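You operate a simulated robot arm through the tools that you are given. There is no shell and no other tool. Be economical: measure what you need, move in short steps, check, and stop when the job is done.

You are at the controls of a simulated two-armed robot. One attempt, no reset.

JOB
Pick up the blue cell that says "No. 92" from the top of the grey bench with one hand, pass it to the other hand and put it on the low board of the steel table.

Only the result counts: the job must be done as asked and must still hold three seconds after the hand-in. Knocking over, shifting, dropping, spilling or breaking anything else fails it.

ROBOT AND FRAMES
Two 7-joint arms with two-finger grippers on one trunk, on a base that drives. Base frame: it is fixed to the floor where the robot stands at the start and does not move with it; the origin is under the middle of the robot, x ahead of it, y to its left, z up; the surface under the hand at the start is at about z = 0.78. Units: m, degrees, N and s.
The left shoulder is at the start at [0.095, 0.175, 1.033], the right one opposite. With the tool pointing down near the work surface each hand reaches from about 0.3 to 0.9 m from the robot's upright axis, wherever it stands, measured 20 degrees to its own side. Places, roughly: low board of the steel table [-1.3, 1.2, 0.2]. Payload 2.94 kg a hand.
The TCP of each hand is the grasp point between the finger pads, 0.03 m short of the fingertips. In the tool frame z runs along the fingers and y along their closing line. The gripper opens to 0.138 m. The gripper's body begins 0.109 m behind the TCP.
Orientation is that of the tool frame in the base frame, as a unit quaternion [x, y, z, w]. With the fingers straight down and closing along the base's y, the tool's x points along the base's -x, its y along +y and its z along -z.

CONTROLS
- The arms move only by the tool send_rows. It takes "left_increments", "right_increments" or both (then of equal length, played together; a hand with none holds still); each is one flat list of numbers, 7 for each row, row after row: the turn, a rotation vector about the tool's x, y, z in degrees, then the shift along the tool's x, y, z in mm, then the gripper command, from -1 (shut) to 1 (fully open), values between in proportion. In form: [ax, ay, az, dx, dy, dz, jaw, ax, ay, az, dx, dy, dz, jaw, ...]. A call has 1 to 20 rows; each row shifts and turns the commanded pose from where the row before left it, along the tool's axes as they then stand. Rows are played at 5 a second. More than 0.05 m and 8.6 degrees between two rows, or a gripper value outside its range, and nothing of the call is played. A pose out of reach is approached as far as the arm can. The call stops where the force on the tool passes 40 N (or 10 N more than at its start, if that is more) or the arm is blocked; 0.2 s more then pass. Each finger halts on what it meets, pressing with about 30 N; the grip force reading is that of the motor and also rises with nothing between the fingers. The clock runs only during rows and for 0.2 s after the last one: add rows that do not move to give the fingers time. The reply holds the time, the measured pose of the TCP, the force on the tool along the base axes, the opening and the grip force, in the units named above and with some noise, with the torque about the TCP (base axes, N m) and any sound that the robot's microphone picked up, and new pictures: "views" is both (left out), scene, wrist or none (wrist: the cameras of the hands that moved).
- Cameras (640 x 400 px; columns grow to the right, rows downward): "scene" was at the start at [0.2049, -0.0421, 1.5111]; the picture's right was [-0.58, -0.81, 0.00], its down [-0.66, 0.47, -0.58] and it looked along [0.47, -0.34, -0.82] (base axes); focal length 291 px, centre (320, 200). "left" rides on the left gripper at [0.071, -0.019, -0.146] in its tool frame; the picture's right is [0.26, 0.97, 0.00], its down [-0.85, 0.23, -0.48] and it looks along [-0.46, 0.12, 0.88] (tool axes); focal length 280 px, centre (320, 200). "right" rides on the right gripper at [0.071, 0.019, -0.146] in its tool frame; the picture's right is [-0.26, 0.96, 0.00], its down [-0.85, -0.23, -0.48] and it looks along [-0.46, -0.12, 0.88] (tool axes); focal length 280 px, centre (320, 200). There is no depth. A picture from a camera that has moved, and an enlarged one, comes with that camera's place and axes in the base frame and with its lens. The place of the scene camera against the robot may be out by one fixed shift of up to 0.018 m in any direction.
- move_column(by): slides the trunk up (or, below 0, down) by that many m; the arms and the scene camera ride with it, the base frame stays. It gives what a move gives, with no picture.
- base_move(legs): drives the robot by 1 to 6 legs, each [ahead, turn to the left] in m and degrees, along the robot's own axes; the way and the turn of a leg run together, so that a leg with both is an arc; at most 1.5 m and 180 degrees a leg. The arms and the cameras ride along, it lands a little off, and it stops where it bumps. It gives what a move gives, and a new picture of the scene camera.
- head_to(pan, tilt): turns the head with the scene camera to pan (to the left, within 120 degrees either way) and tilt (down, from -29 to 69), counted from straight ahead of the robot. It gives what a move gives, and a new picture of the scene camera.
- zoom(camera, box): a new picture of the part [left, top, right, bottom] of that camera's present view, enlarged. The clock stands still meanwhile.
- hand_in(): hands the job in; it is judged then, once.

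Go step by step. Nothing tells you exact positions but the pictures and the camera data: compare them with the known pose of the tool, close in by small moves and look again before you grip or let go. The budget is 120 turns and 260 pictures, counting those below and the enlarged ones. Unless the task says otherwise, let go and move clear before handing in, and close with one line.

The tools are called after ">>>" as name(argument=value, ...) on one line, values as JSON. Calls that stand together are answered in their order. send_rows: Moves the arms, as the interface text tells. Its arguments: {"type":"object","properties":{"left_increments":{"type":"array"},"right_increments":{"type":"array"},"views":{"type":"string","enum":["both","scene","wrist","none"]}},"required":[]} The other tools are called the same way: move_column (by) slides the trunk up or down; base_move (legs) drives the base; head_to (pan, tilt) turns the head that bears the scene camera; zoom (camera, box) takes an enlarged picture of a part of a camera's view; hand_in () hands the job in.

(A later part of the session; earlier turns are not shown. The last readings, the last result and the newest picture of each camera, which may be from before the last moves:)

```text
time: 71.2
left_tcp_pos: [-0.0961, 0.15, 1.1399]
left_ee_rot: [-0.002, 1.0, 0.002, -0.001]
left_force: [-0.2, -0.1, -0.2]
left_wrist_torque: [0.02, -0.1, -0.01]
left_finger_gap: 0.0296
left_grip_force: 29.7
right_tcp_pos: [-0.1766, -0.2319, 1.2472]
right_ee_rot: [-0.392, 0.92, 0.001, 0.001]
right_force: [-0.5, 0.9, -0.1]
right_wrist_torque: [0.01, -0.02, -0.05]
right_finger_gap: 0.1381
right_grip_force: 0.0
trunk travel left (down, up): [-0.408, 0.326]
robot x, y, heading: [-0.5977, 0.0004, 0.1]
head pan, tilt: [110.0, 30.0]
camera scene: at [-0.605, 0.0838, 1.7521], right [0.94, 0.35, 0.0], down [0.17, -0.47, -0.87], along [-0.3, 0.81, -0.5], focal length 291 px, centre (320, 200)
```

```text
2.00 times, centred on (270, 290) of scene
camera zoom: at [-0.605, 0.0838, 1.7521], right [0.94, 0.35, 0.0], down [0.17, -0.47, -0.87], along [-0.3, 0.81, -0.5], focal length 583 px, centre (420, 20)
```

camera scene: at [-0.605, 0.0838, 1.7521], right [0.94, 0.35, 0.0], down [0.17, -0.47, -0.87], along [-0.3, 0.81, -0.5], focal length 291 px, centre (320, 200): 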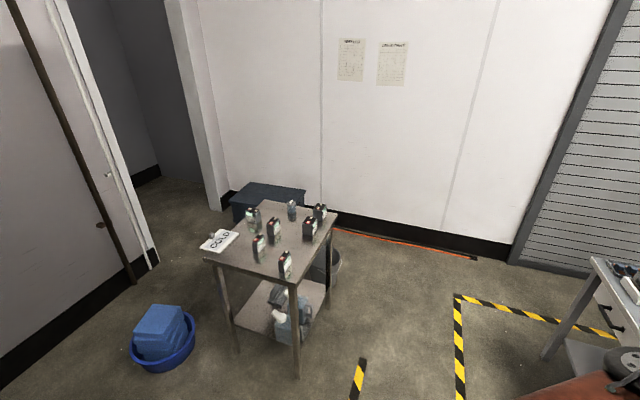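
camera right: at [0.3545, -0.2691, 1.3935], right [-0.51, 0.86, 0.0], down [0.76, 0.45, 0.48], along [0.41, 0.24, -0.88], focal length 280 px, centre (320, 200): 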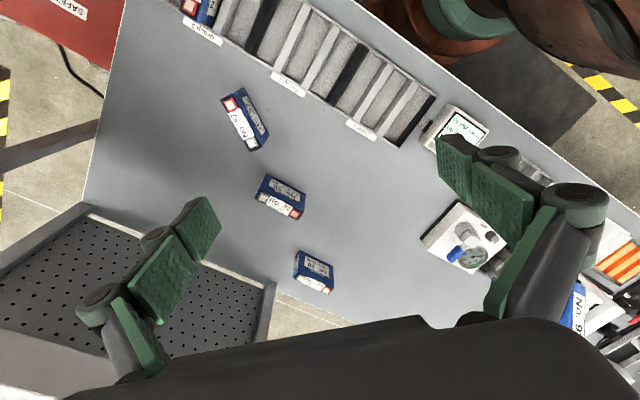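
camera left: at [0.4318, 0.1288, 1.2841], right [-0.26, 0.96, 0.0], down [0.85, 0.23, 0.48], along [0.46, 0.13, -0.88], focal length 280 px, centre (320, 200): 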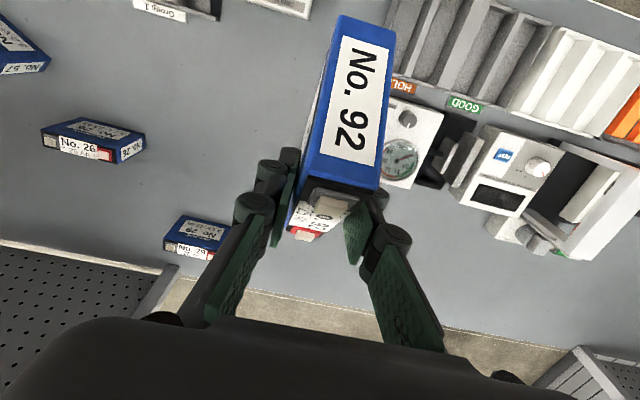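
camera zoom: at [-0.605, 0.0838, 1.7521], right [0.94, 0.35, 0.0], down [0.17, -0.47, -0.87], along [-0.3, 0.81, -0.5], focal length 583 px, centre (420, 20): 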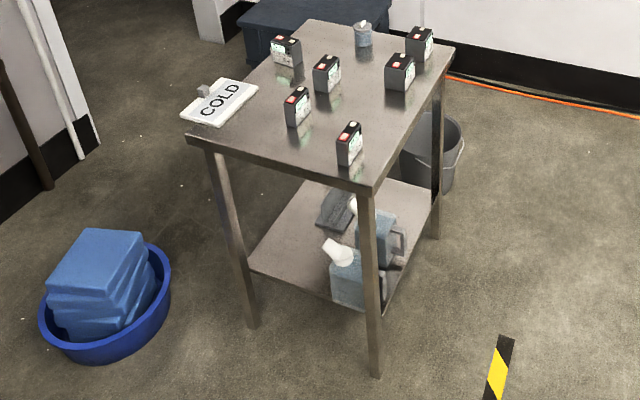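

The free part of the low board is at its front left, about [-1.36, 1.06]. I'll tuck the right arm, then drive to about [-1.19, 0.1] facing the table.

>>> send_rows(right_increments=[0, 0, 5.1, 0, 0, 0, 0.2, 0, 0, 5.1, 0, 0, 0, 0.2, 0, 0, 5.1, 0, 0, 0, 0.2, 0, 0, 5.1, 0, 0, 0, 0.2, 0, 0, 5.1, 0, 0, 0, 0.2, 0, 0, 5.1, 0, 0, 0, 0.2, 0, 0, 5.1, 0, 0, 0, 0.2, 0, 0, 5.1, 0, 0, 0, 0.2, 0, 0, 5.1, 0, 0, 0, 0.2, 0, 0, 0, 10, -25, 0, 0.2, 0, 0, 0, 10, -25, 0, 0.2, 0, 0, 0, 10, -25, -5, 0.2, 0, 0, 0, 10, -25, -5, 0.2], views="none")

>>> base_move(legs=[[0, 85], [0, 85]])

>>> head_to(pan=0, tilt=35)

```text
time: 74.0
left_tcp_pos: [-0.0985, 0.1486, 1.1392]
left_ee_rot: [-0.002, 1.0, 0.001, -0.001]
left_force: [-0.5, -0.2, 0.5]
left_wrist_torque: [0.03, -0.14, 0.0]
left_finger_gap: 0.0295
left_grip_force: 30.4
right_tcp_pos: [-0.2197, -0.334, 1.2594]
right_ee_rot: [-0.002, 1.0, 0.001, 0.001]
right_force: [0.4, 0.5, -0.5]
right_wrist_torque: [0.02, 0.0, 0.0]
right_finger_gap: 0.0829
right_grip_force: 0.1
trunk travel left (down, up): [-0.408, 0.326]
robot x, y, heading: [-0.598, -0.0017, 0.2]
head pan, tilt: [110.0, 30.0]
```

```text
time: 81.8
left_tcp_pos: [-1.1101, -0.0758, 1.1429]
left_ee_rot: [0.998, -0.058, 0.0, 0.008]
left_force: [0.4, 1.5, -1.3]
left_wrist_torque: [-0.09, 0.13, -0.02]
left_finger_gap: 0.0295
left_grip_force: 30.3
right_tcp_pos: [-0.9332, 0.3912, 1.255]
right_ee_rot: [0.998, -0.059, 0.0, 0.007]
right_force: [0.5, 0.7, -0.6]
right_wrist_torque: [-0.08, 0.06, -0.02]
right_finger_gap: 0.0828
right_grip_force: 0.3
trunk travel left (down, up): [-0.408, 0.326]
robot x, y, heading: [-0.5953, -0.0004, 173.5]
head pan, tilt: [110.0, 30.0]
camera scene: at [-0.5938, -0.0553, 1.7549], right [-0.97, -0.23, 0.01], down [-0.12, 0.47, -0.87], along [0.2, -0.85, -0.48], focal length 291 px, centre (320, 200)
```

scene: 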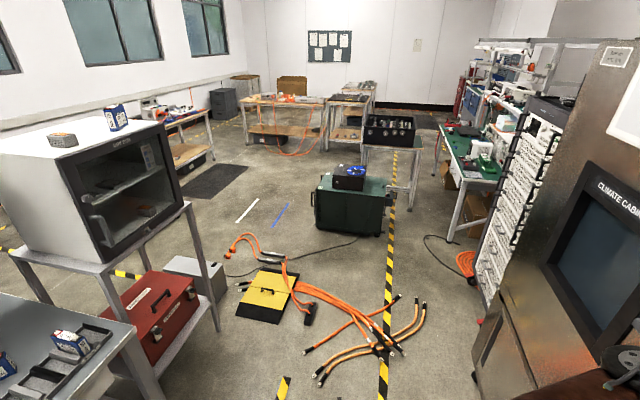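

```text
time: 83.7
left_tcp_pos: [-1.1122, -0.0905, 1.1411]
left_ee_rot: [0.998, -0.058, 0.0, 0.001]
left_force: [0.0, 0.8, -0.4]
left_wrist_torque: [-0.06, 0.11, 0.01]
left_finger_gap: 0.0297
left_grip_force: 30.0
right_tcp_pos: [-0.934, 0.3733, 1.2589]
right_ee_rot: [0.998, -0.06, 0.0, 0.0]
right_force: [0.7, 0.8, -0.8]
right_wrist_torque: [-0.11, 0.04, -0.01]
right_finger_gap: 0.0827
right_grip_force: 0.2
trunk travel left (down, up): [-0.408, 0.326]
robot x, y, heading: [-0.5994, -0.0025, 173.7]
head pan, tilt: [0.0, 35.0]
camera scene: at [-0.7047, 0.0178, 1.7442], right [0.11, 0.99, 0.0], down [0.57, -0.07, -0.82], along [-0.81, 0.09, -0.57], focal length 291 px, centre (320, 200)
```

scene: 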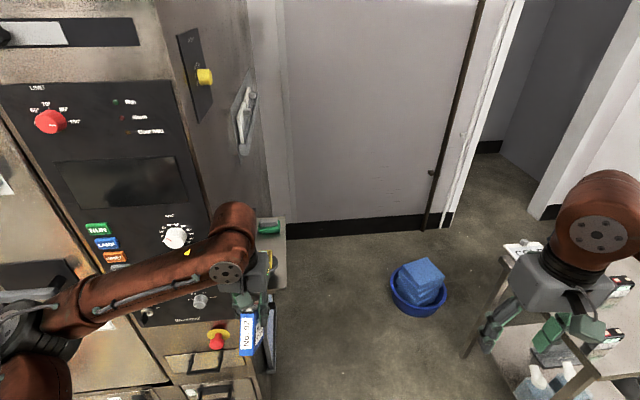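

A large climate cabinet stands ahead on the left. Before moving I'll look lower to find its corner.

>>> head_to(pan=10, tilt=60)

```text
time: 84.5
left_tcp_pos: [-1.1127, -0.0946, 1.1404]
left_ee_rot: [0.998, -0.058, 0.0, -0.001]
left_force: [0.6, 0.4, -0.8]
left_wrist_torque: [0.02, 0.11, 0.0]
left_finger_gap: 0.0295
left_grip_force: 29.8
right_tcp_pos: [-0.9357, 0.3688, 1.2593]
right_ee_rot: [0.998, -0.059, 0.0, -0.001]
right_force: [0.2, -0.5, -0.5]
right_wrist_torque: [0.01, 0.01, -0.01]
right_finger_gap: 0.0826
right_grip_force: 0.0
trunk travel left (down, up): [-0.408, 0.326]
robot x, y, heading: [-0.5999, -0.0054, 173.3]
head pan, tilt: [10.0, 60.0]
camera scene: at [-0.6843, -0.0016, 1.71], right [-0.06, 1.0, 0.0], down [0.86, 0.05, -0.5], along [-0.5, -0.03, -0.87], focal length 291 px, centre (320, 200)
```

scene: 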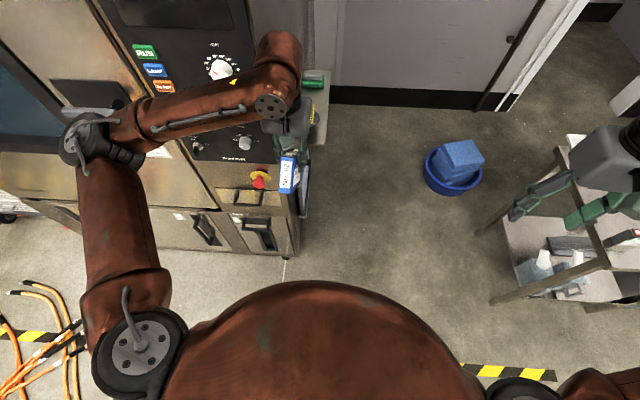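

The cabinet corner is at about [-1.25, -0.25], so I'll stay clear of it. I'll back off a little, turn right to face +y, drive forward 0.3 m, face +x, reverse beside the table and turn to it last.

>>> base_move(legs=[[-0.12, 0], [0, -84]])

```text
time: 89.3
left_tcp_pos: [-0.6472, 0.48, 1.1396]
left_ee_rot: [0.72, -0.694, 0.0, 0.0]
left_force: [0.6, -0.4, -5.0]
left_wrist_torque: [0.12, 0.02, 0.01]
left_finger_gap: 0.0296
left_grip_force: 30.0
right_tcp_pos: [-0.1617, 0.3739, 1.2602]
right_ee_rot: [0.719, -0.695, 0.002, -0.001]
right_force: [0.9, -0.5, 0.3]
right_wrist_torque: [0.03, 0.06, 0.0]
right_finger_gap: 0.0828
right_grip_force: 0.0
trunk travel left (down, up): [-0.408, 0.326]
robot x, y, heading: [-0.4715, -0.0164, 92.3]
head pan, tilt: [10.0, 60.0]
camera scene: at [-0.4889, 0.0718, 1.71], right [0.98, 0.21, 0.0], down [0.18, -0.85, -0.5], along [-0.11, 0.49, -0.87], focal length 291 px, centre (320, 200)
```

scene: 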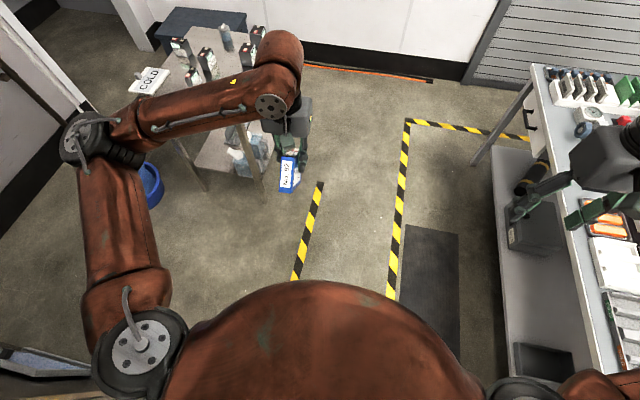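

The way is clear. I'll go forward 0.3 m, turn to face +x, then reverse 0.7 m.

>>> base_move(legs=[[0.3, 0], [0, -90], [-0.7, 0]])

```text
time: 98.6
left_tcp_pos: [-0.7012, 0.4259, 1.1403]
left_ee_rot: [-0.03, 1.0, -0.001, 0.0]
left_force: [-1.6, -0.5, -5.7]
left_wrist_torque: [0.02, -0.11, 0.0]
left_finger_gap: 0.0296
left_grip_force: 30.3
right_tcp_pos: [-0.7935, -0.0634, 1.2603]
right_ee_rot: [-0.03, 1.0, -0.002, 0.001]
right_force: [0.0, -0.3, 0.5]
right_wrist_torque: [0.03, -0.01, -0.02]
right_finger_gap: 0.0828
right_grip_force: 0.0
trunk travel left (down, up): [-0.408, 0.326]
robot x, y, heading: [-1.1886, 0.2448, 3.6]
head pan, tilt: [10.0, 60.0]
camera scene: at [-1.1031, 0.2594, 1.71], right [0.24, -0.97, 0.0], down [-0.84, -0.2, -0.5], along [0.49, 0.12, -0.87], focal length 291 px, centre (320, 200)
```

scene: 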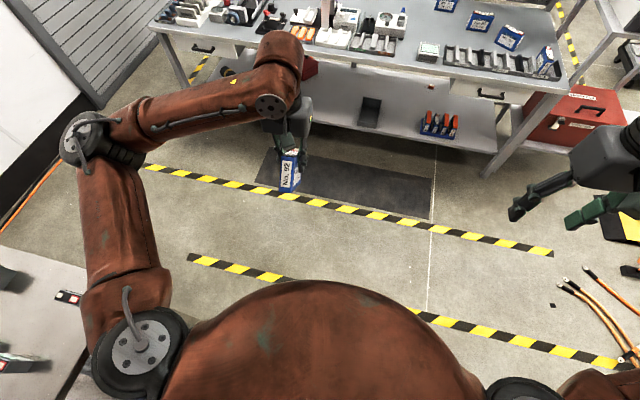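

The elbows are at about z 1.3, well above the table's things. I'll turn left to face the table.

>>> base_move(legs=[[0, 87]])

>>> head_to(pan=5, tilt=50)

```text
time: 102.7
left_tcp_pos: [-1.3527, 0.7397, 1.139]
left_ee_rot: [0.713, -0.701, 0.001, 0.0]
left_force: [-0.4, -0.1, -5.2]
left_wrist_torque: [0.09, -0.04, 0.01]
left_finger_gap: 0.0295
left_grip_force: 30.0
right_tcp_pos: [-0.8687, 0.6261, 1.2607]
right_ee_rot: [0.712, -0.702, 0.002, -0.001]
right_force: [-0.8, 0.3, 0.5]
right_wrist_torque: [-0.07, 0.0, -0.01]
right_finger_gap: 0.0825
right_grip_force: 0.1
trunk travel left (down, up): [-0.408, 0.326]
robot x, y, heading: [-1.1914, 0.2446, 91.5]
head pan, tilt: [10.0, 60.0]
camera scene: at [-1.2028, 0.3298, 1.7099], right [0.98, 0.19, 0.0], down [0.17, -0.85, -0.5], along [-0.1, 0.49, -0.87], focal length 291 px, centre (320, 200)
```

scene: 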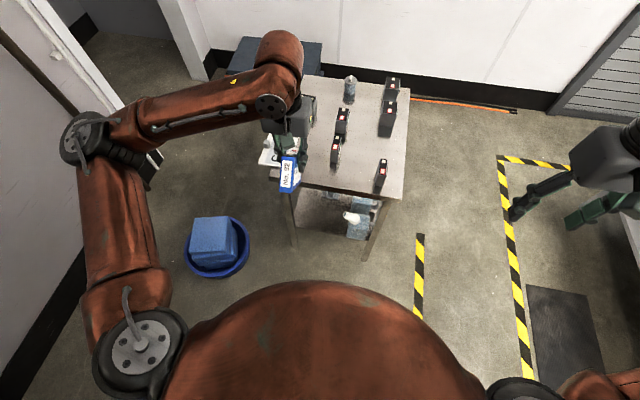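

```text
time: 103.4
left_tcp_pos: [-1.351, 0.7392, 1.1392]
left_ee_rot: [0.713, -0.701, 0.001, 0.0]
left_force: [0.6, -0.7, -5.4]
left_wrist_torque: [0.08, -0.03, 0.0]
left_finger_gap: 0.0299
left_grip_force: 29.9
right_tcp_pos: [-0.8696, 0.6247, 1.2604]
right_ee_rot: [0.713, -0.701, 0.001, -0.002]
right_force: [-0.2, -0.5, -0.6]
right_wrist_torque: [0.01, -0.03, 0.01]
right_finger_gap: 0.0828
right_grip_force: 0.1
trunk travel left (down, up): [-0.408, 0.326]
robot x, y, heading: [-1.1897, 0.2418, 91.3]
head pan, tilt: [5.0, 50.0]
camera scene: at [-1.1978, 0.3408, 1.7224], right [0.99, 0.11, 0.0], down [0.08, -0.76, -0.64], along [-0.07, 0.64, -0.77], focal length 291 px, centre (320, 200)
```

scene: 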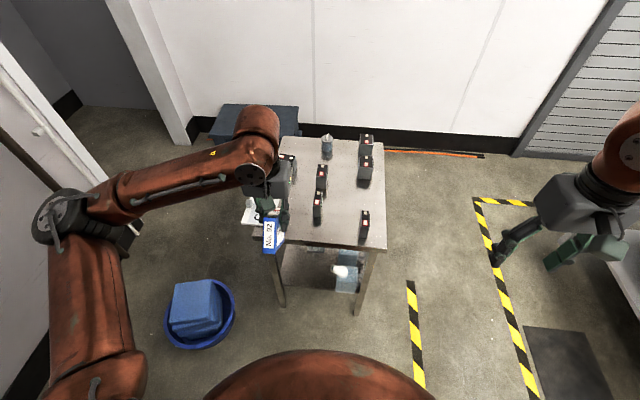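

I'm facing the table with the cell in front of it at y of about 0.74. I'll lower the left hand relative to its shoulder, in the clear, before pitching the tool.

>>> send_rows(left_increments=[0, 0, 0, 0, 0, 8, -1, 0, 0, 0, 0, 0, 15, -1, 0, 0, 0, -1, 0, 20, -1, 0, 0, 0, -1, 0, 20, -1, 0, 0, 0, -1, 0, 20, -1, 0, 0, 0, -1, 0, 20, -1, 0, 0, 0, -1, 0, 20, -1, 0, 0, 0, -1, 0, 20, -1, 0, 0, 0, -1, 0, 20, -1, 0, 0, 0, -1, 0, 20, -1, 0, 0, 0, -1, 0, 20, -1, 0, 0, 0, -1, 0, 20, -1, 0, 0, 0, -1, 0, 20, -1, 0, 0, 0, -1, 0, 20, -1, 0, 0, 0, -1, 0, 20, -1, 0, 0, 0, -1, 0, 20, -1, 0, 0, 0, -1, 0, 20, -1, 0, 0, 0, -1, 0, 20, -1, 0, 0, 0, -1, 0, 15, -1, 0, 0, 0, 0, 0, 8, -1], views="scene")

```text
time: 107.6
left_tcp_pos: [-1.3524, 0.7561, 0.773]
left_ee_rot: [0.714, -0.7, 0.0, -0.001]
left_force: [-0.3, -0.7, -5.1]
left_wrist_torque: [0.06, 0.01, 0.01]
left_finger_gap: 0.0295
left_grip_force: 30.2
right_tcp_pos: [-0.8678, 0.6251, 1.2594]
right_ee_rot: [0.713, -0.701, 0.002, -0.001]
right_force: [0.1, 0.0, -0.3]
right_wrist_torque: [0.0, 0.0, 0.03]
right_finger_gap: 0.0831
right_grip_force: 0.1
trunk travel left (down, up): [-0.408, 0.326]
robot x, y, heading: [-1.1918, 0.2412, 91.1]
head pan, tilt: [5.0, 50.0]
camera scene: at [-1.1978, 0.341, 1.7225], right [0.99, 0.11, 0.0], down [0.08, -0.76, -0.64], along [-0.07, 0.64, -0.77], focal length 291 px, centre (320, 200)
```

scene: 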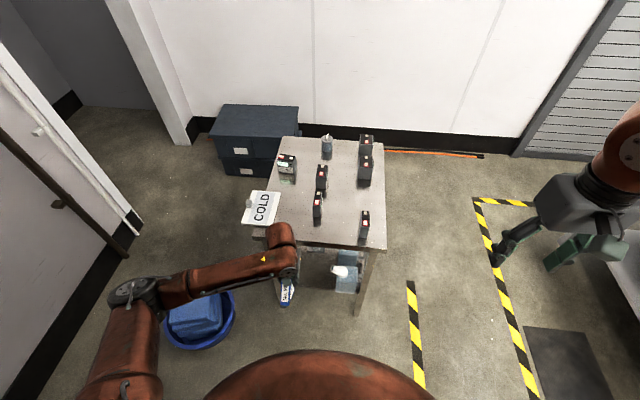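

Next I'll pitch the left tool 45 degrees so the cell becomes upright.

>>> send_rows(left_increments=[0, -2.5, 0, 0, 0, 0, -1, 0, -4.5, 0, 0, 0, 0, -1, 0, -4.5, 0, 0, 0, 0, -1, 0, -4.5, 0, 0, 0, 0, -1, 0, -4.5, 0, 0, 0, 0, -1, 0, -4.5, 0, 0, 0, 0, -1, 0, -4.5, 0, 0, 0, 0, -1, 0, -4.5, 0, 0, 0, 0, -1, 0, -4.5, 0, 0, 0, 0, -1, 0, -4.5, 0, 0, 0, 0, -1, 0, -2, 0, 0, 0, 0, -1, 0, 0, 0, 0, 0, 0, -1], views="both")

```text
time: 110.2
left_tcp_pos: [-1.3519, 0.7557, 0.774]
left_ee_rot: [0.659, -0.648, -0.272, -0.268]
left_force: [-1.6, -0.6, -5.6]
left_wrist_torque: [-0.02, -0.02, 0.03]
left_finger_gap: 0.0299
left_grip_force: 29.8
right_tcp_pos: [-0.869, 0.6251, 1.2607]
right_ee_rot: [0.713, -0.701, 0.002, -0.002]
right_force: [0.0, -0.6, -0.3]
right_wrist_torque: [0.0, -0.01, -0.01]
right_finger_gap: 0.0826
right_grip_force: 0.1
trunk travel left (down, up): [-0.408, 0.326]
robot x, y, heading: [-1.1927, 0.2429, 91.3]
head pan, tilt: [5.0, 50.0]
camera scene: at [-1.1978, 0.3408, 1.7225], right [0.99, 0.11, 0.0], down [0.08, -0.76, -0.64], along [-0.07, 0.64, -0.77], focal length 291 px, centre (320, 200)
camera left: at [-1.3281, 0.6033, 0.8241], right [-0.96, -0.2, -0.19], down [-0.24, 0.26, 0.94], along [-0.14, 0.94, -0.3], focal length 280 px, centre (320, 200)
```

scene: 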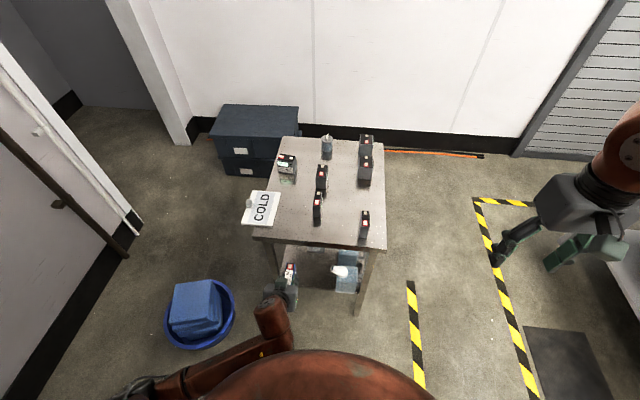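
left: 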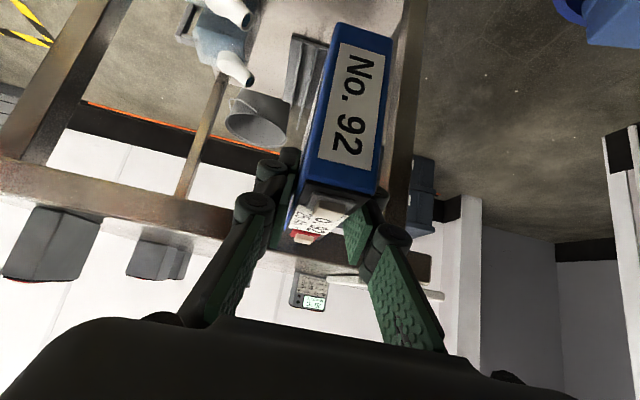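

The cell is upright, 45 degrees to the tool. I'll lower the trunk in two steps with the cell in front of the table's edge.

>>> move_column(by=-0.2)

>>> move_column(by=-0.17)

>>> zoom(camera="left", box=[0, 0, 640, 400])

>>> head_to(pan=5, tilt=50)

```text
time: 112.4
left_tcp_pos: [-1.3518, 0.7562, 0.5741]
left_ee_rot: [0.659, -0.648, -0.272, -0.269]
left_force: [0.4, -0.8, -5.3]
left_wrist_torque: [-0.02, -0.01, -0.01]
left_finger_gap: 0.0295
left_grip_force: 29.3
right_tcp_pos: [-0.8689, 0.6261, 1.0604]
right_ee_rot: [0.712, -0.702, 0.0, -0.002]
right_force: [-0.7, -0.2, 0.4]
right_wrist_torque: [0.06, 0.03, 0.02]
right_finger_gap: 0.0829
right_grip_force: 0.1
trunk travel left (down, up): [-0.208, 0.526]
robot x, y, heading: [-1.1882, 0.2415, 91.4]
head pan, tilt: [5.0, 50.0]
```

```text
time: 114.3
left_tcp_pos: [-1.3514, 0.7559, 0.4048]
left_ee_rot: [0.659, -0.647, -0.273, -0.269]
left_force: [-0.1, 0.5, -4.7]
left_wrist_torque: [0.02, 0.01, 0.03]
left_finger_gap: 0.0293
left_grip_force: 30.3
right_tcp_pos: [-0.8675, 0.6243, 0.891]
right_ee_rot: [0.712, -0.702, 0.001, -0.002]
right_force: [-0.1, -0.3, 0.7]
right_wrist_torque: [0.06, -0.01, -0.06]
right_finger_gap: 0.0827
right_grip_force: 0.0
trunk travel left (down, up): [-0.038, 0.696]
robot x, y, heading: [-1.1899, 0.2416, 91.3]
head pan, tilt: [5.0, 50.0]
```

```text
1.00 times, centred on (320, 200) of left (not enlarged: the box is as wide or as high as the picture)
camera zoom: at [-1.3281, 0.6028, 0.4554], right [-0.96, -0.2, -0.19], down [-0.24, 0.26, 0.94], along [-0.14, 0.94, -0.3], focal length 280 px, centre (320, 200)
```

zoom: 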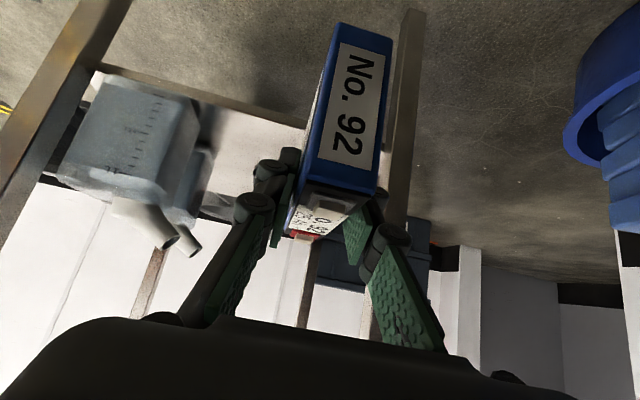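

```text
time: 114.9
left_tcp_pos: [-1.3523, 0.7566, 0.4035]
left_ee_rot: [0.659, -0.648, -0.271, -0.268]
left_force: [0.0, 0.5, -5.5]
left_wrist_torque: [0.02, 0.01, -0.04]
left_finger_gap: 0.0296
left_grip_force: 29.8
right_tcp_pos: [-0.8679, 0.6253, 0.8891]
right_ee_rot: [0.713, -0.701, 0.001, -0.001]
right_force: [0.1, 0.5, 0.1]
right_wrist_torque: [-0.02, -0.01, 0.01]
right_finger_gap: 0.0826
right_grip_force: 0.1
trunk travel left (down, up): [-0.038, 0.696]
robot x, y, heading: [-1.1915, 0.2411, 91.0]
head pan, tilt: [5.0, 50.0]
camera scene: at [-1.2037, 0.6313, 1.3209], right [0.99, 0.11, 0.0], down [0.08, -0.76, -0.64], along [-0.07, 0.64, -0.77], focal length 291 px, centre (320, 200)
```

scene: 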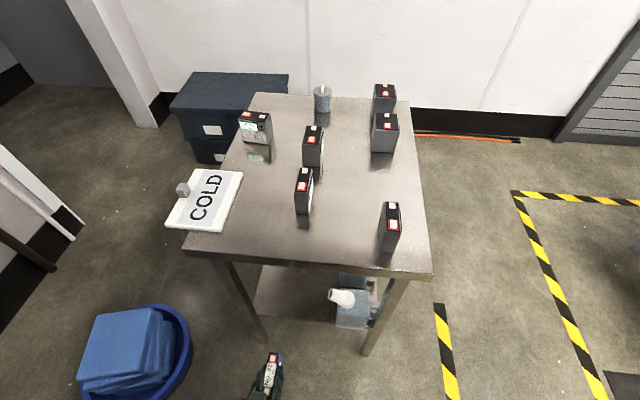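

The cell is now at z of about 0.40 in front of the opening. I'll zoom in to measure the board's height and free space.

>>> zoom(camera="left", box=[60, 40, 440, 260])

>>> head_to(pan=10, tilt=69)

```text
1.68 times, centred on (250, 150) of left
camera zoom: at [-1.3282, 0.6028, 0.4549], right [-0.96, -0.2, -0.19], down [-0.24, 0.26, 0.94], along [-0.14, 0.94, -0.3], focal length 472 px, centre (438, 284)
```

zoom: 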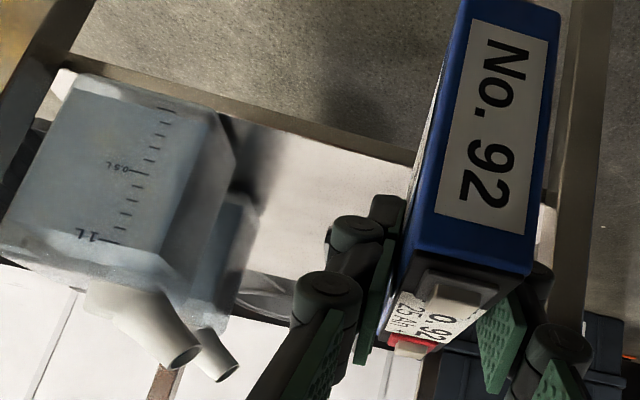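

```text
time: 115.7
left_tcp_pos: [-1.3519, 0.7558, 0.4043]
left_ee_rot: [0.659, -0.647, -0.273, -0.269]
left_force: [0.2, 0.1, -5.6]
left_wrist_torque: [-0.01, -0.04, 0.01]
left_finger_gap: 0.0296
left_grip_force: 30.3
right_tcp_pos: [-0.8686, 0.6256, 0.8891]
right_ee_rot: [0.712, -0.702, 0.002, -0.001]
right_force: [-0.3, 0.1, -0.7]
right_wrist_torque: [0.01, -0.04, -0.04]
right_finger_gap: 0.0829
right_grip_force: 0.0
trunk travel left (down, up): [-0.038, 0.696]
robot x, y, heading: [-1.1899, 0.2392, 91.4]
head pan, tilt: [10.0, 68.8]
camera scene: at [-1.2062, 0.6097, 1.2989], right [0.98, 0.19, 0.0], down [0.18, -0.91, -0.36], along [-0.07, 0.36, -0.93], focal length 291 px, centre (320, 200)
```

scene: 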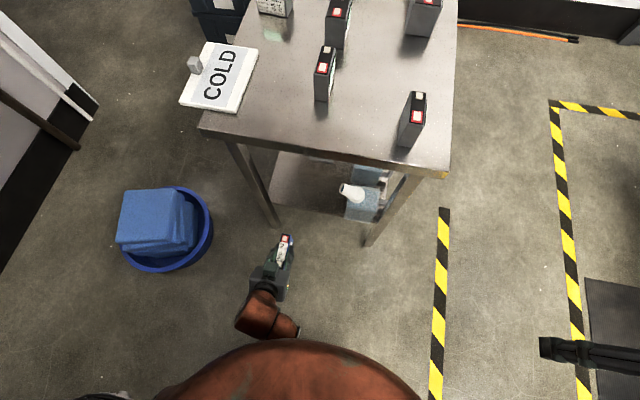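

The board's top is at about z 0.23-0.25, with its front edge at about y 0.95-0.98, and the space ahead of the cell is free. I'll advance 0.2 m horizontally, slightly down, and look.

>>> send_rows(left_increments=[0, 0, 0, -6, 0, 8, -1, 0, 0, 0, -12.7, 0, 15.5, -1, 0, 0, 0, -12.7, 0, 15.5, -1, 0, 0, 0, -12.7, 0, 15.5, -1, 0, 0, 0, -12.7, 0, 15.5, -1, 0, 0, 0, -12.7, 0, 15.5, -1, 0, 0, 0, -12.7, 0, 15.5, -1, 0, 0, 0, -12.7, 0, 15.5, -1, 0, 0, 0, -12.7, 0, 15.5, -1, 0, 0, 0, -6, 0, 8, -1, 0, 0, 0, 0, 0, 0, -1], views="both")

```text
time: 116.8
left_tcp_pos: [-1.3877, 0.7475, 0.346]
left_ee_rot: [0.68, -0.662, -0.243, -0.201]
left_force: [0.5, 0.7, -5.1]
left_wrist_torque: [0.02, -0.01, 0.03]
left_finger_gap: 0.0294
left_grip_force: 30.5
right_tcp_pos: [-0.8665, 0.6238, 0.8933]
right_ee_rot: [0.713, -0.702, -0.001, -0.002]
right_force: [0.3, 0.8, -0.3]
right_wrist_torque: [-0.01, 0.02, -0.02]
right_finger_gap: 0.0831
right_grip_force: 0.0
trunk travel left (down, up): [-0.038, 0.696]
robot x, y, heading: [-1.1922, 0.2409, 91.3]
head pan, tilt: [10.0, 68.8]
stopped in row 5 (left hand): the arm was blocked; the commanded pose is now the measured one
camera scene: at [-1.2042, 0.6069, 1.3025], right [0.98, 0.19, 0.0], down [0.18, -0.91, -0.36], along [-0.07, 0.35, -0.93], focal length 291 px, centre (320, 200)
camera left: at [-1.3566, 0.6035, 0.4172], right [-0.96, -0.25, -0.11], down [-0.2, 0.39, 0.9], along [-0.18, 0.89, -0.42], focal length 280 px, centre (320, 200)
```

scene: 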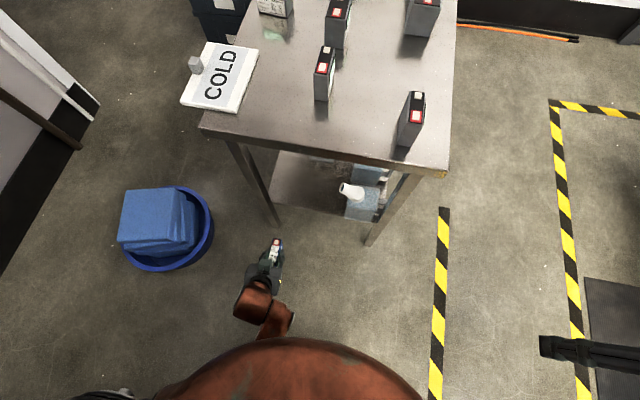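
left: 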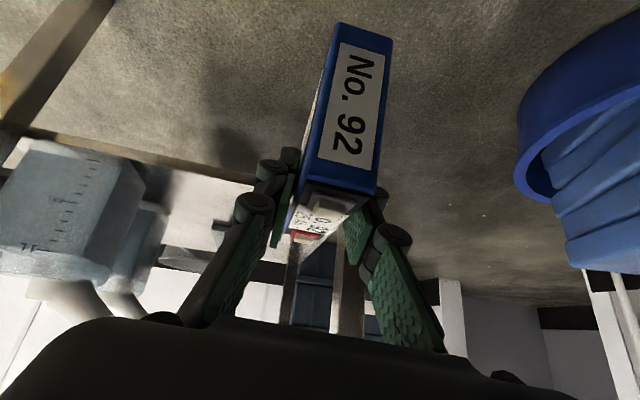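

The left arm jammed, probably against the robot's own leaning torso; the cell is still held. I'll raise the trunk again to free the arm and look.

>>> move_column(by=0.17)

>>> head_to(pan=20, tilt=69)

```text
time: 118.7
left_tcp_pos: [-1.4163, 0.7399, 0.4991]
left_ee_rot: [-0.665, 0.679, 0.259, 0.173]
left_force: [0.0, -1.1, -5.2]
left_wrist_torque: [0.06, -0.05, -0.02]
left_finger_gap: 0.0294
left_grip_force: 30.0
right_tcp_pos: [-0.8669, 0.6258, 1.0586]
right_ee_rot: [0.713, -0.702, 0.001, -0.001]
right_force: [0.2, 0.1, -0.2]
right_wrist_torque: [-0.04, 0.01, 0.01]
right_finger_gap: 0.0829
right_grip_force: 0.1
trunk travel left (down, up): [-0.208, 0.526]
robot x, y, heading: [-1.191, 0.2441, 91.1]
head pan, tilt: [10.0, 68.8]
```

```text
time: 119.4
left_tcp_pos: [-1.4163, 0.7419, 0.503]
left_ee_rot: [-0.664, 0.679, 0.262, 0.174]
left_force: [0.9, 0.3, -5.0]
left_wrist_torque: [0.05, 0.01, 0.0]
left_finger_gap: 0.0297
left_grip_force: 30.5
right_tcp_pos: [-0.8678, 0.6247, 1.0606]
right_ee_rot: [0.712, -0.702, 0.001, -0.001]
right_force: [0.7, -0.2, -0.2]
right_wrist_torque: [-0.02, 0.01, -0.07]
right_finger_gap: 0.0828
right_grip_force: 0.0
trunk travel left (down, up): [-0.208, 0.526]
robot x, y, heading: [-1.1944, 0.2466, 91.0]
head pan, tilt: [20.0, 68.8]
camera scene: at [-1.2122, 0.4385, 1.4951], right [0.93, 0.36, 0.0], down [0.34, -0.87, -0.36], along [-0.13, 0.34, -0.93], focal length 291 px, centre (320, 200)
```

scene: 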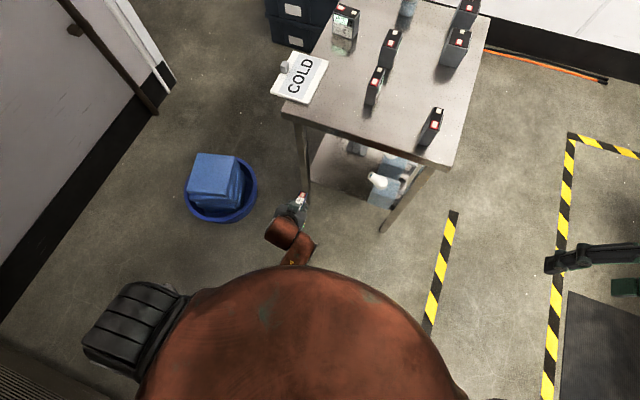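

The cell is still held but tilted. I'll restore the tool's orientation and bring it back to x of about -1.36.

>>> send_rows(left_increments=[1.4, -2.23, -1.15, 0, 0, 0, -1, 1.4, -2.23, -1.15, 0, 0, 0, -1, 1.4, -2.23, -1.15, 0, 0, 0, -1, 1.4, -2.23, -1.15, 0, 0, 0, -1, 0, 0, 0, 0, -10, 0, -1, 0, 0, 0, 0, -10, 0, -1, 0, 0, 0, 0, -10, 0, -1, 0, 0, 0, 0, -10, 0, -1, 0, 0, 0, 0, -10, 0, -1, 0, 0, 0, 0, 0, 0, -1], views="scene")

```text
time: 121.4
left_tcp_pos: [-1.3906, 0.7437, 0.4999]
left_ee_rot: [-0.637, 0.667, 0.29, 0.254]
left_force: [1.0, 0.7, -5.3]
left_wrist_torque: [-0.08, -0.02, 0.04]
left_finger_gap: 0.0295
left_grip_force: 29.8
right_tcp_pos: [-0.869, 0.6253, 1.0599]
right_ee_rot: [0.712, -0.702, 0.001, -0.002]
right_force: [0.7, 0.6, -0.9]
right_wrist_torque: [0.02, 0.02, 0.02]
right_finger_gap: 0.0826
right_grip_force: 0.2
trunk travel left (down, up): [-0.208, 0.526]
robot x, y, heading: [-1.1898, 0.2395, 91.2]
head pan, tilt: [20.0, 68.8]
stopped in row 10 (left hand): the arm was blocked; the commanded pose is now the measured one
camera scene: at [-1.2124, 0.4385, 1.4951], right [0.93, 0.36, 0.0], down [0.34, -0.87, -0.36], along [-0.13, 0.34, -0.93], focal length 291 px, centre (320, 200)
```

scene: 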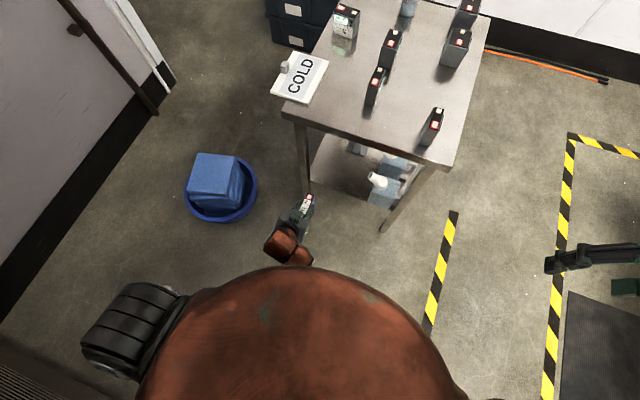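

The arm is folded too near the body. I'll try extending it forward, away from the torso, still in front of the table.

>>> send_rows(left_increments=[0, 0, 0, -7, 3, 7, -1, 0, 0, 0, -8.5, 0, 8.5, -1, 0, 0, 0, -8.5, 0, 8.5, -1, 0, 0, 0, -8.5, 0, 8.5, -1, 0, 0, 0, -8.5, 0, 8.5, -1, 0, 0, 0, -8.5, 0, 8.5, -1, 0, 0, 0, 0, 0, 0, -1], views="scene")

```text
time: 123.0
left_tcp_pos: [-1.3925, 0.8152, 0.5016]
left_ee_rot: [-0.638, 0.666, 0.292, 0.254]
left_force: [-0.4, 0.6, -5.9]
left_wrist_torque: [-0.03, 0.04, -0.01]
left_finger_gap: 0.0293
left_grip_force: 30.0
right_tcp_pos: [-0.8693, 0.6244, 1.0607]
right_ee_rot: [0.712, -0.702, 0.001, 0.0]
right_force: [0.3, 0.2, 0.3]
right_wrist_torque: [0.02, -0.01, 0.02]
right_finger_gap: 0.0829
right_grip_force: 0.1
trunk travel left (down, up): [-0.208, 0.526]
robot x, y, heading: [-1.1914, 0.243, 91.2]
head pan, tilt: [20.0, 68.8]
camera scene: at [-1.2123, 0.4385, 1.4951], right [0.93, 0.36, 0.0], down [0.34, -0.87, -0.36], along [-0.13, 0.34, -0.93], focal length 291 px, centre (320, 200)
```

scene: 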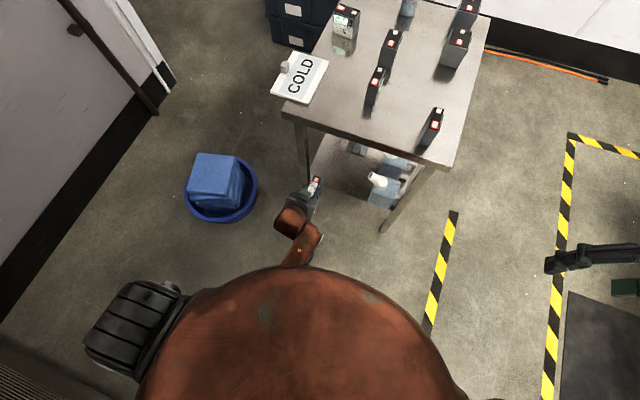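

The arm is free again. I'll lower it 130 mm here while shifting slightly right.

>>> send_rows(left_increments=[0, 0, 0, 5, -2, 5, -1, 0, 0, 0, 9.2, -3, 9.2, -1, 0, 0, 0, 9.2, -3, 9.2, -1, 0, 0, 0, 9.2, -3, 9.2, -1, 0, 0, 0, 9.2, -3, 9.2, -1, 0, 0, 0, 9.2, -3, 9.2, -1, 0, 0, 0, 9.2, -3, 9.2, -1, 0, 0, 0, 9.2, -3, 9.2, -1, 0, 0, 0, 9.2, -3, 9.2, -1, 0, 0, 0, 9.2, -3, 9.2, -1, 0, 0, 0, 5, 0, 5, -1, 0, 0, 0, 0, 0, 0, -1], views="both")

```text
time: 125.8
left_tcp_pos: [-1.4383, 0.8102, 0.3593]
left_ee_rot: [-0.616, 0.686, 0.321, 0.216]
left_force: [0.1, -0.1, -5.5]
left_wrist_torque: [0.01, 0.02, 0.02]
left_finger_gap: 0.0297
left_grip_force: 29.6
right_tcp_pos: [-0.8692, 0.6248, 1.0598]
right_ee_rot: [0.713, -0.702, 0.001, -0.001]
right_force: [-0.8, -0.1, -0.1]
right_wrist_torque: [0.02, -0.04, 0.02]
right_finger_gap: 0.083
right_grip_force: 0.0
trunk travel left (down, up): [-0.208, 0.526]
robot x, y, heading: [-1.1925, 0.2407, 91.4]
head pan, tilt: [20.0, 68.8]
stopped in row 12 (left hand): the arm was blocked; the commanded pose is now the measured one
camera scene: at [-1.2125, 0.4386, 1.4951], right [0.93, 0.36, 0.0], down [0.34, -0.87, -0.36], along [-0.13, 0.34, -0.93], focal length 291 px, centre (320, 200)
camera left: at [-1.4142, 0.6557, 0.4076], right [-0.99, -0.15, -0.01], down [-0.05, 0.27, 0.96], along [-0.14, 0.95, -0.28], focal length 280 px, centre (320, 200)
```

scene: 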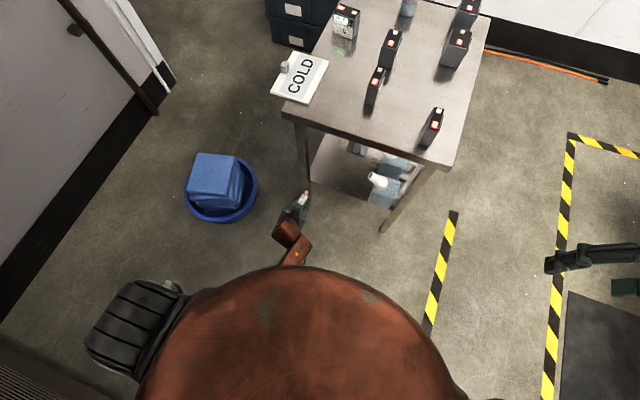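
left: 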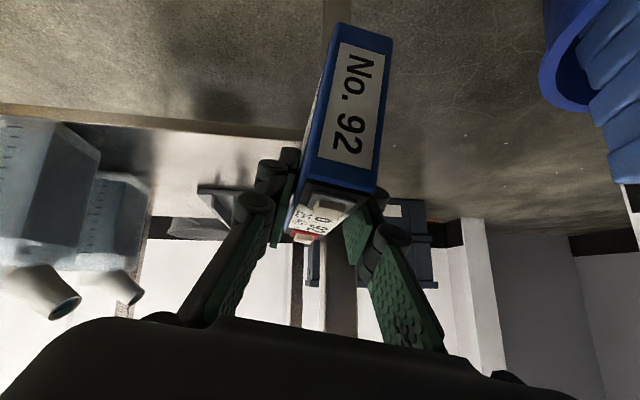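

It keeps getting blocked and I can't see why from above. I'll tilt the right hand to look across at the left arm.

>>> send_rows(right_increments=[-7.5, 0, 0, 0, 0, 0, 0.2, -7.5, 0, 0, 0, 0, 0, 0.2, -7.5, 0, 0, 0, 0, 0, 0.2, -7.5, 0, 0, 0, 0, 0, 0.2, -7.5, 0, 0, 0, 0, 0, 0.2, -7.5, 0, 0, 0, 0, 0, 0.2, -7.5, 0, 0, 0, 0, 0, 0.2, 0, 0, 0, 0, 0, 0, 0.2], views="wrist")

```text
time: 127.6
left_tcp_pos: [-1.4372, 0.8099, 0.3607]
left_ee_rot: [-0.615, 0.687, 0.321, 0.217]
left_force: [-0.4, 0.6, -5.3]
left_wrist_torque: [-0.04, 0.03, -0.01]
left_finger_gap: 0.0293
left_grip_force: 30.1
right_tcp_pos: [-0.8689, 0.6261, 1.0617]
right_ee_rot: [0.639, -0.63, -0.309, 0.314]
right_force: [-0.3, -0.1, -0.2]
right_wrist_torque: [-0.04, -0.02, 0.0]
right_finger_gap: 0.0828
right_grip_force: 0.1
trunk travel left (down, up): [-0.208, 0.526]
robot x, y, heading: [-1.1931, 0.2428, 91.3]
head pan, tilt: [20.0, 68.8]
camera right: at [-0.7634, 0.5571, 1.164], right [-0.59, 0.25, 0.76], down [0.5, 0.86, 0.11], along [-0.63, 0.45, -0.64], focal length 280 px, centre (320, 200)
```

right: 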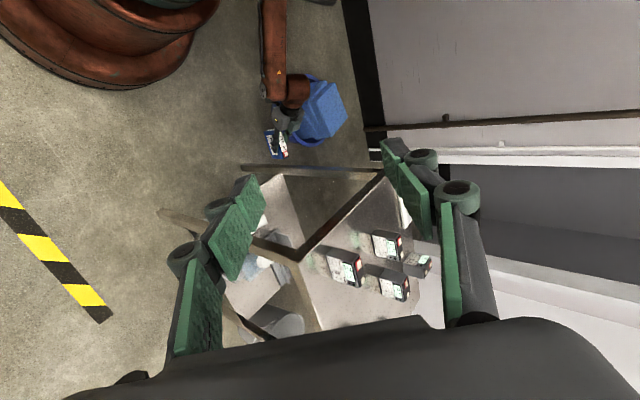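

>>> send_rows(right_increments=[0, 7, 0, 0, 0, 0, 0.2, 0, 7, 0, 0, 0, 0, 0.2, 0, 7, 0, 0, 0, 0, 0.2, 0, 7, 0, 0, 0, 0, 0.2, 0, 7, 0, 0, 0, 0, 0.2, 0, 0, 0, 0, 0, 0, 0.2], views="wrist")

```text
time: 129.0
left_tcp_pos: [-1.4368, 0.8098, 0.3596]
left_ee_rot: [-0.614, 0.688, 0.32, 0.217]
left_force: [-0.4, -0.4, -5.1]
left_wrist_torque: [-0.01, -0.05, 0.0]
left_finger_gap: 0.0297
left_grip_force: 30.4
right_tcp_pos: [-0.8745, 0.5937, 1.0775]
right_ee_rot: [0.702, -0.508, -0.102, 0.488]
right_force: [0.1, -0.7, 0.1]
right_wrist_torque: [0.02, -0.02, 0.02]
right_finger_gap: 0.0829
right_grip_force: 0.1
right hand out of reach, approached as far as the arm can: row 4, 5
trunk travel left (down, up): [-0.208, 0.526]
robot x, y, heading: [-1.1942, 0.2437, 91.3]
head pan, tilt: [20.0, 68.8]
camera right: at [-0.7602, 0.6217, 1.1901], right [-0.71, 0.21, 0.67], down [0.05, 0.97, -0.24], along [-0.7, -0.14, -0.7], focal length 280 px, centre (320, 200)
```

right: 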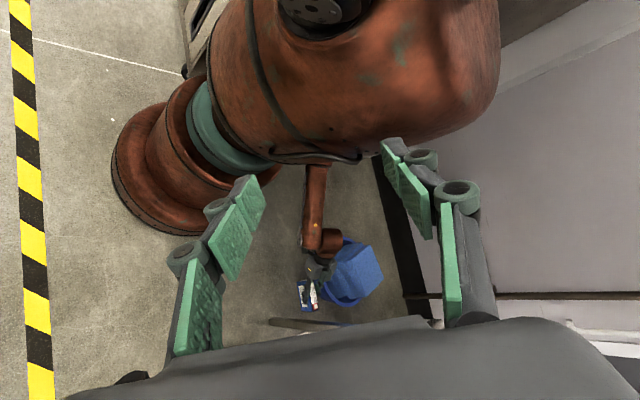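

Now I see it: the forearm runs under the leaning torso and jams against it. I'll work with the hand farther out to the left instead, which means standing about 0.2 m more to the right. First I'll raise the trunk, then shift by turning left, reversing and turning back.

>>> move_column(by=0.2)

>>> base_move(legs=[[0, 45], [-0.3, 0], [0, -45]])

>>> zoom(camera="right", box=[0, 0, 640, 400])

```text
time: 131.2
left_tcp_pos: [-1.4745, 0.8026, 0.5558]
left_ee_rot: [-0.609, 0.693, 0.334, 0.194]
left_force: [0.3, 0.7, -5.3]
left_wrist_torque: [0.0, -0.01, 0.01]
left_finger_gap: 0.0297
left_grip_force: 29.6
right_tcp_pos: [-0.8741, 0.5945, 1.2763]
right_ee_rot: [0.703, -0.506, -0.102, 0.489]
right_force: [-0.5, 0.6, -0.8]
right_wrist_torque: [0.03, -0.01, 0.02]
right_finger_gap: 0.0826
right_grip_force: 0.1
trunk travel left (down, up): [-0.408, 0.326]
robot x, y, heading: [-1.188, 0.2425, 91.2]
head pan, tilt: [20.0, 68.8]
```

```text
time: 137.3
left_tcp_pos: [-1.2483, 0.5981, 0.561]
left_ee_rot: [-0.602, 0.696, 0.335, 0.203]
left_force: [0.2, 0.4, -5.6]
left_wrist_torque: [0.0, -0.05, -0.02]
left_finger_gap: 0.0297
left_grip_force: 30.3
right_tcp_pos: [-0.655, 0.3735, 1.2772]
right_ee_rot: [0.7, -0.511, -0.106, 0.488]
right_force: [-0.4, -0.2, -0.1]
right_wrist_torque: [0.02, 0.02, -0.02]
right_finger_gap: 0.0827
right_grip_force: 0.0
trunk travel left (down, up): [-0.408, 0.326]
robot x, y, heading: [-0.9747, 0.0263, 90.8]
head pan, tilt: [20.0, 68.8]
camera scene: at [-0.9934, 0.1011, 1.7006], right [0.94, 0.35, 0.0], down [0.33, -0.87, -0.36], along [-0.13, 0.34, -0.93], focal length 291 px, centre (320, 200)
```

scene: 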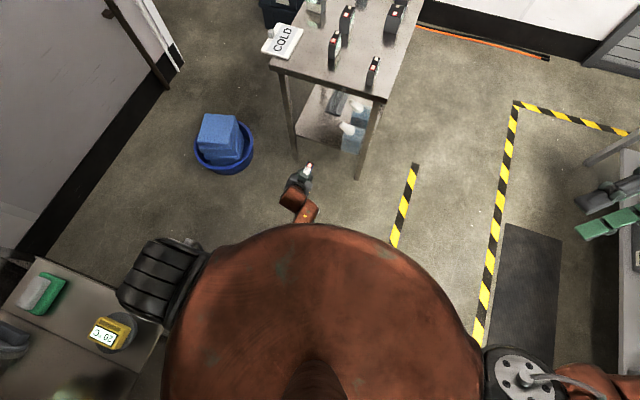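

```text
1.00 times, centred on (320, 200) of right (not enlarged: the box is as wide or as high as the picture)
camera zoom: at [-0.5398, 0.4001, 1.3899], right [-0.71, 0.21, 0.67], down [0.06, 0.97, -0.24], along [-0.7, -0.13, -0.7], focal length 280 px, centre (320, 200)
```

zoom: 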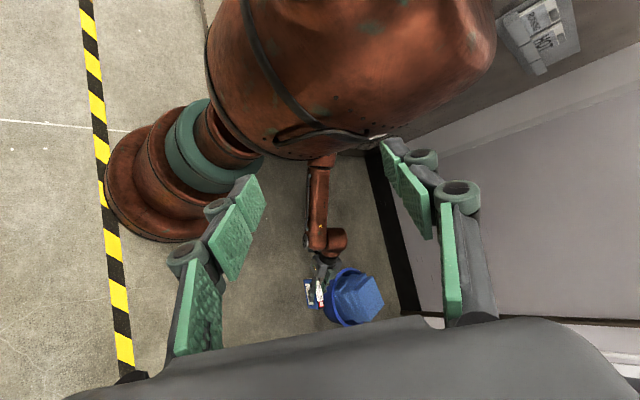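

I'm now at [-0.975, 0.026], with the arm hanging beside the torso. I'll correct the tool's orientation, then extend the hand forward and left.

>>> send_rows(left_increments=[0, 0, 0, -3, 5, 3, -1, 0, 0, 0, -7.8, 10, 7.8, -1, 0, 0, 0, -7.8, 10, 7.8, -1, 0, 0, 0, -7.8, 10, 7.8, -1, 0, 0, 0, -7.8, 10, 7.8, -1, 1.6, 0.05, -2.97, -7.8, 10, 7.8, -1, 1.6, 0.05, -2.97, -7.8, 10, 7.8, -1, 1.6, 0.05, -2.97, -7.8, 10, 7.8, -1, 1.6, 0.05, -2.97, -7.8, 10, 7.8, -1, 0, 0, 0, -7.8, 10, 7.8, -1, 0, 0, 0, -4, 5, 4, -1, 0, 0, 0, 0, 0, 0, -1], views="scene")

>>> zoom(camera="right", box=[0, 0, 640, 400])

```text
time: 139.9
left_tcp_pos: [-1.3446, 0.7096, 0.5761]
left_ee_rot: [0.659, -0.648, -0.271, -0.268]
left_force: [0.4, 0.0, -5.4]
left_wrist_torque: [0.0, -0.01, 0.01]
left_finger_gap: 0.0297
left_grip_force: 30.6
right_tcp_pos: [-0.6554, 0.3736, 1.2768]
right_ee_rot: [0.7, -0.511, -0.106, 0.488]
right_force: [0.5, -0.1, -0.5]
right_wrist_torque: [0.02, -0.01, -0.03]
right_finger_gap: 0.0827
right_grip_force: 0.0
trunk travel left (down, up): [-0.408, 0.326]
robot x, y, heading: [-0.9759, 0.0296, 90.1]
head pan, tilt: [20.0, 68.8]
camera scene: at [-0.9938, 0.1016, 1.7005], right [0.94, 0.35, 0.0], down [0.33, -0.87, -0.36], along [-0.13, 0.34, -0.93], focal length 291 px, centre (320, 200)
```

scene: 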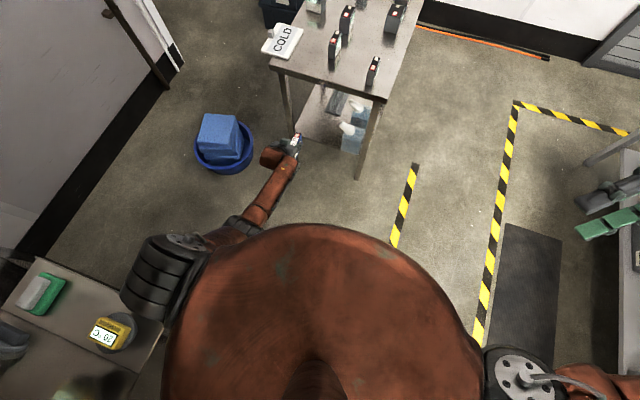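

```text
1.00 times, centred on (320, 200) of right (not enlarged: the box is as wide or as high as the picture)
camera zoom: at [-0.5401, 0.4005, 1.3899], right [-0.71, 0.21, 0.67], down [0.06, 0.97, -0.24], along [-0.7, -0.13, -0.7], focal length 280 px, centre (320, 200)
```

zoom: 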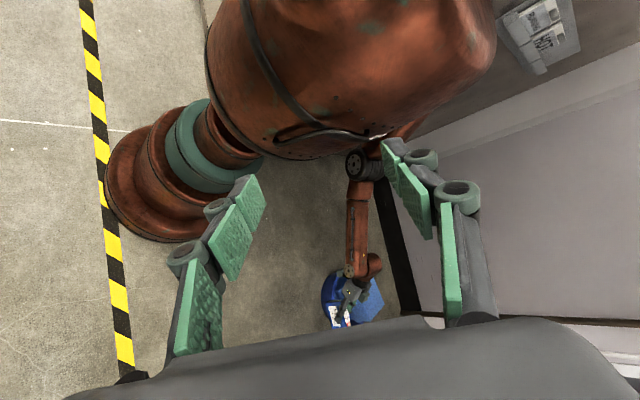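

The arm is well extended and clear of the torso now. I'll lower the trunk 0.2 m.

>>> move_column(by=-0.2)

>>> zoom(camera="right", box=[0, 0, 640, 400])

>>> zoom(camera="left", box=[0, 0, 640, 400])

```text
time: 142.1
left_tcp_pos: [-1.3443, 0.7105, 0.376]
left_ee_rot: [0.659, -0.648, -0.272, -0.267]
left_force: [-0.2, 0.5, -5.2]
left_wrist_torque: [-0.01, -0.04, 0.02]
left_finger_gap: 0.0294
left_grip_force: 29.4
right_tcp_pos: [-0.6554, 0.3727, 1.0768]
right_ee_rot: [0.7, -0.511, -0.105, 0.488]
right_force: [-0.3, 0.2, 0.1]
right_wrist_torque: [-0.01, -0.03, 0.0]
right_finger_gap: 0.0829
right_grip_force: 0.1
trunk travel left (down, up): [-0.208, 0.526]
robot x, y, heading: [-0.9772, 0.0224, 90.4]
head pan, tilt: [20.0, 68.8]
```

```text
1.00 times, centred on (320, 200) of right (not enlarged: the box is as wide or as high as the picture)
camera zoom: at [-0.5402, 0.3997, 1.1905], right [-0.71, 0.21, 0.67], down [0.06, 0.97, -0.24], along [-0.7, -0.13, -0.7], focal length 280 px, centre (320, 200)
```

zoom: 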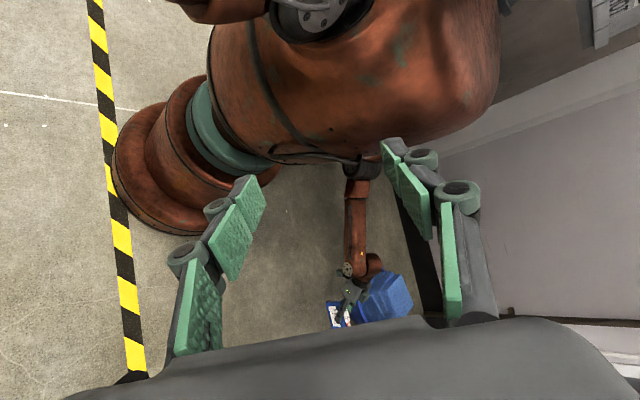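

```text
1.00 times, centred on (320, 200) of left (not enlarged: the box is as wide or as high as the picture)
camera zoom: at [-1.3204, 0.5575, 0.428], right [-0.96, -0.2, -0.18], down [-0.23, 0.26, 0.94], along [-0.14, 0.94, -0.3], focal length 280 px, centre (320, 200)
```

zoom: 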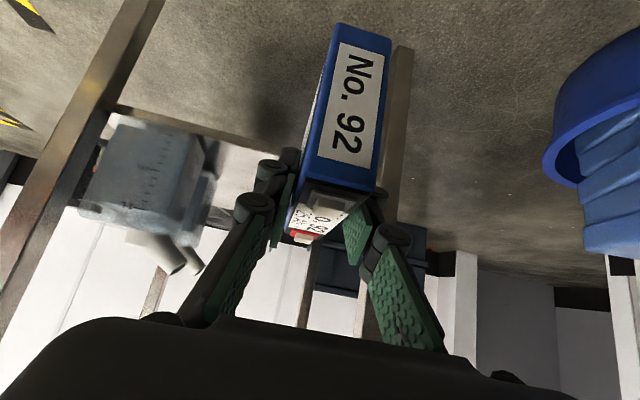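

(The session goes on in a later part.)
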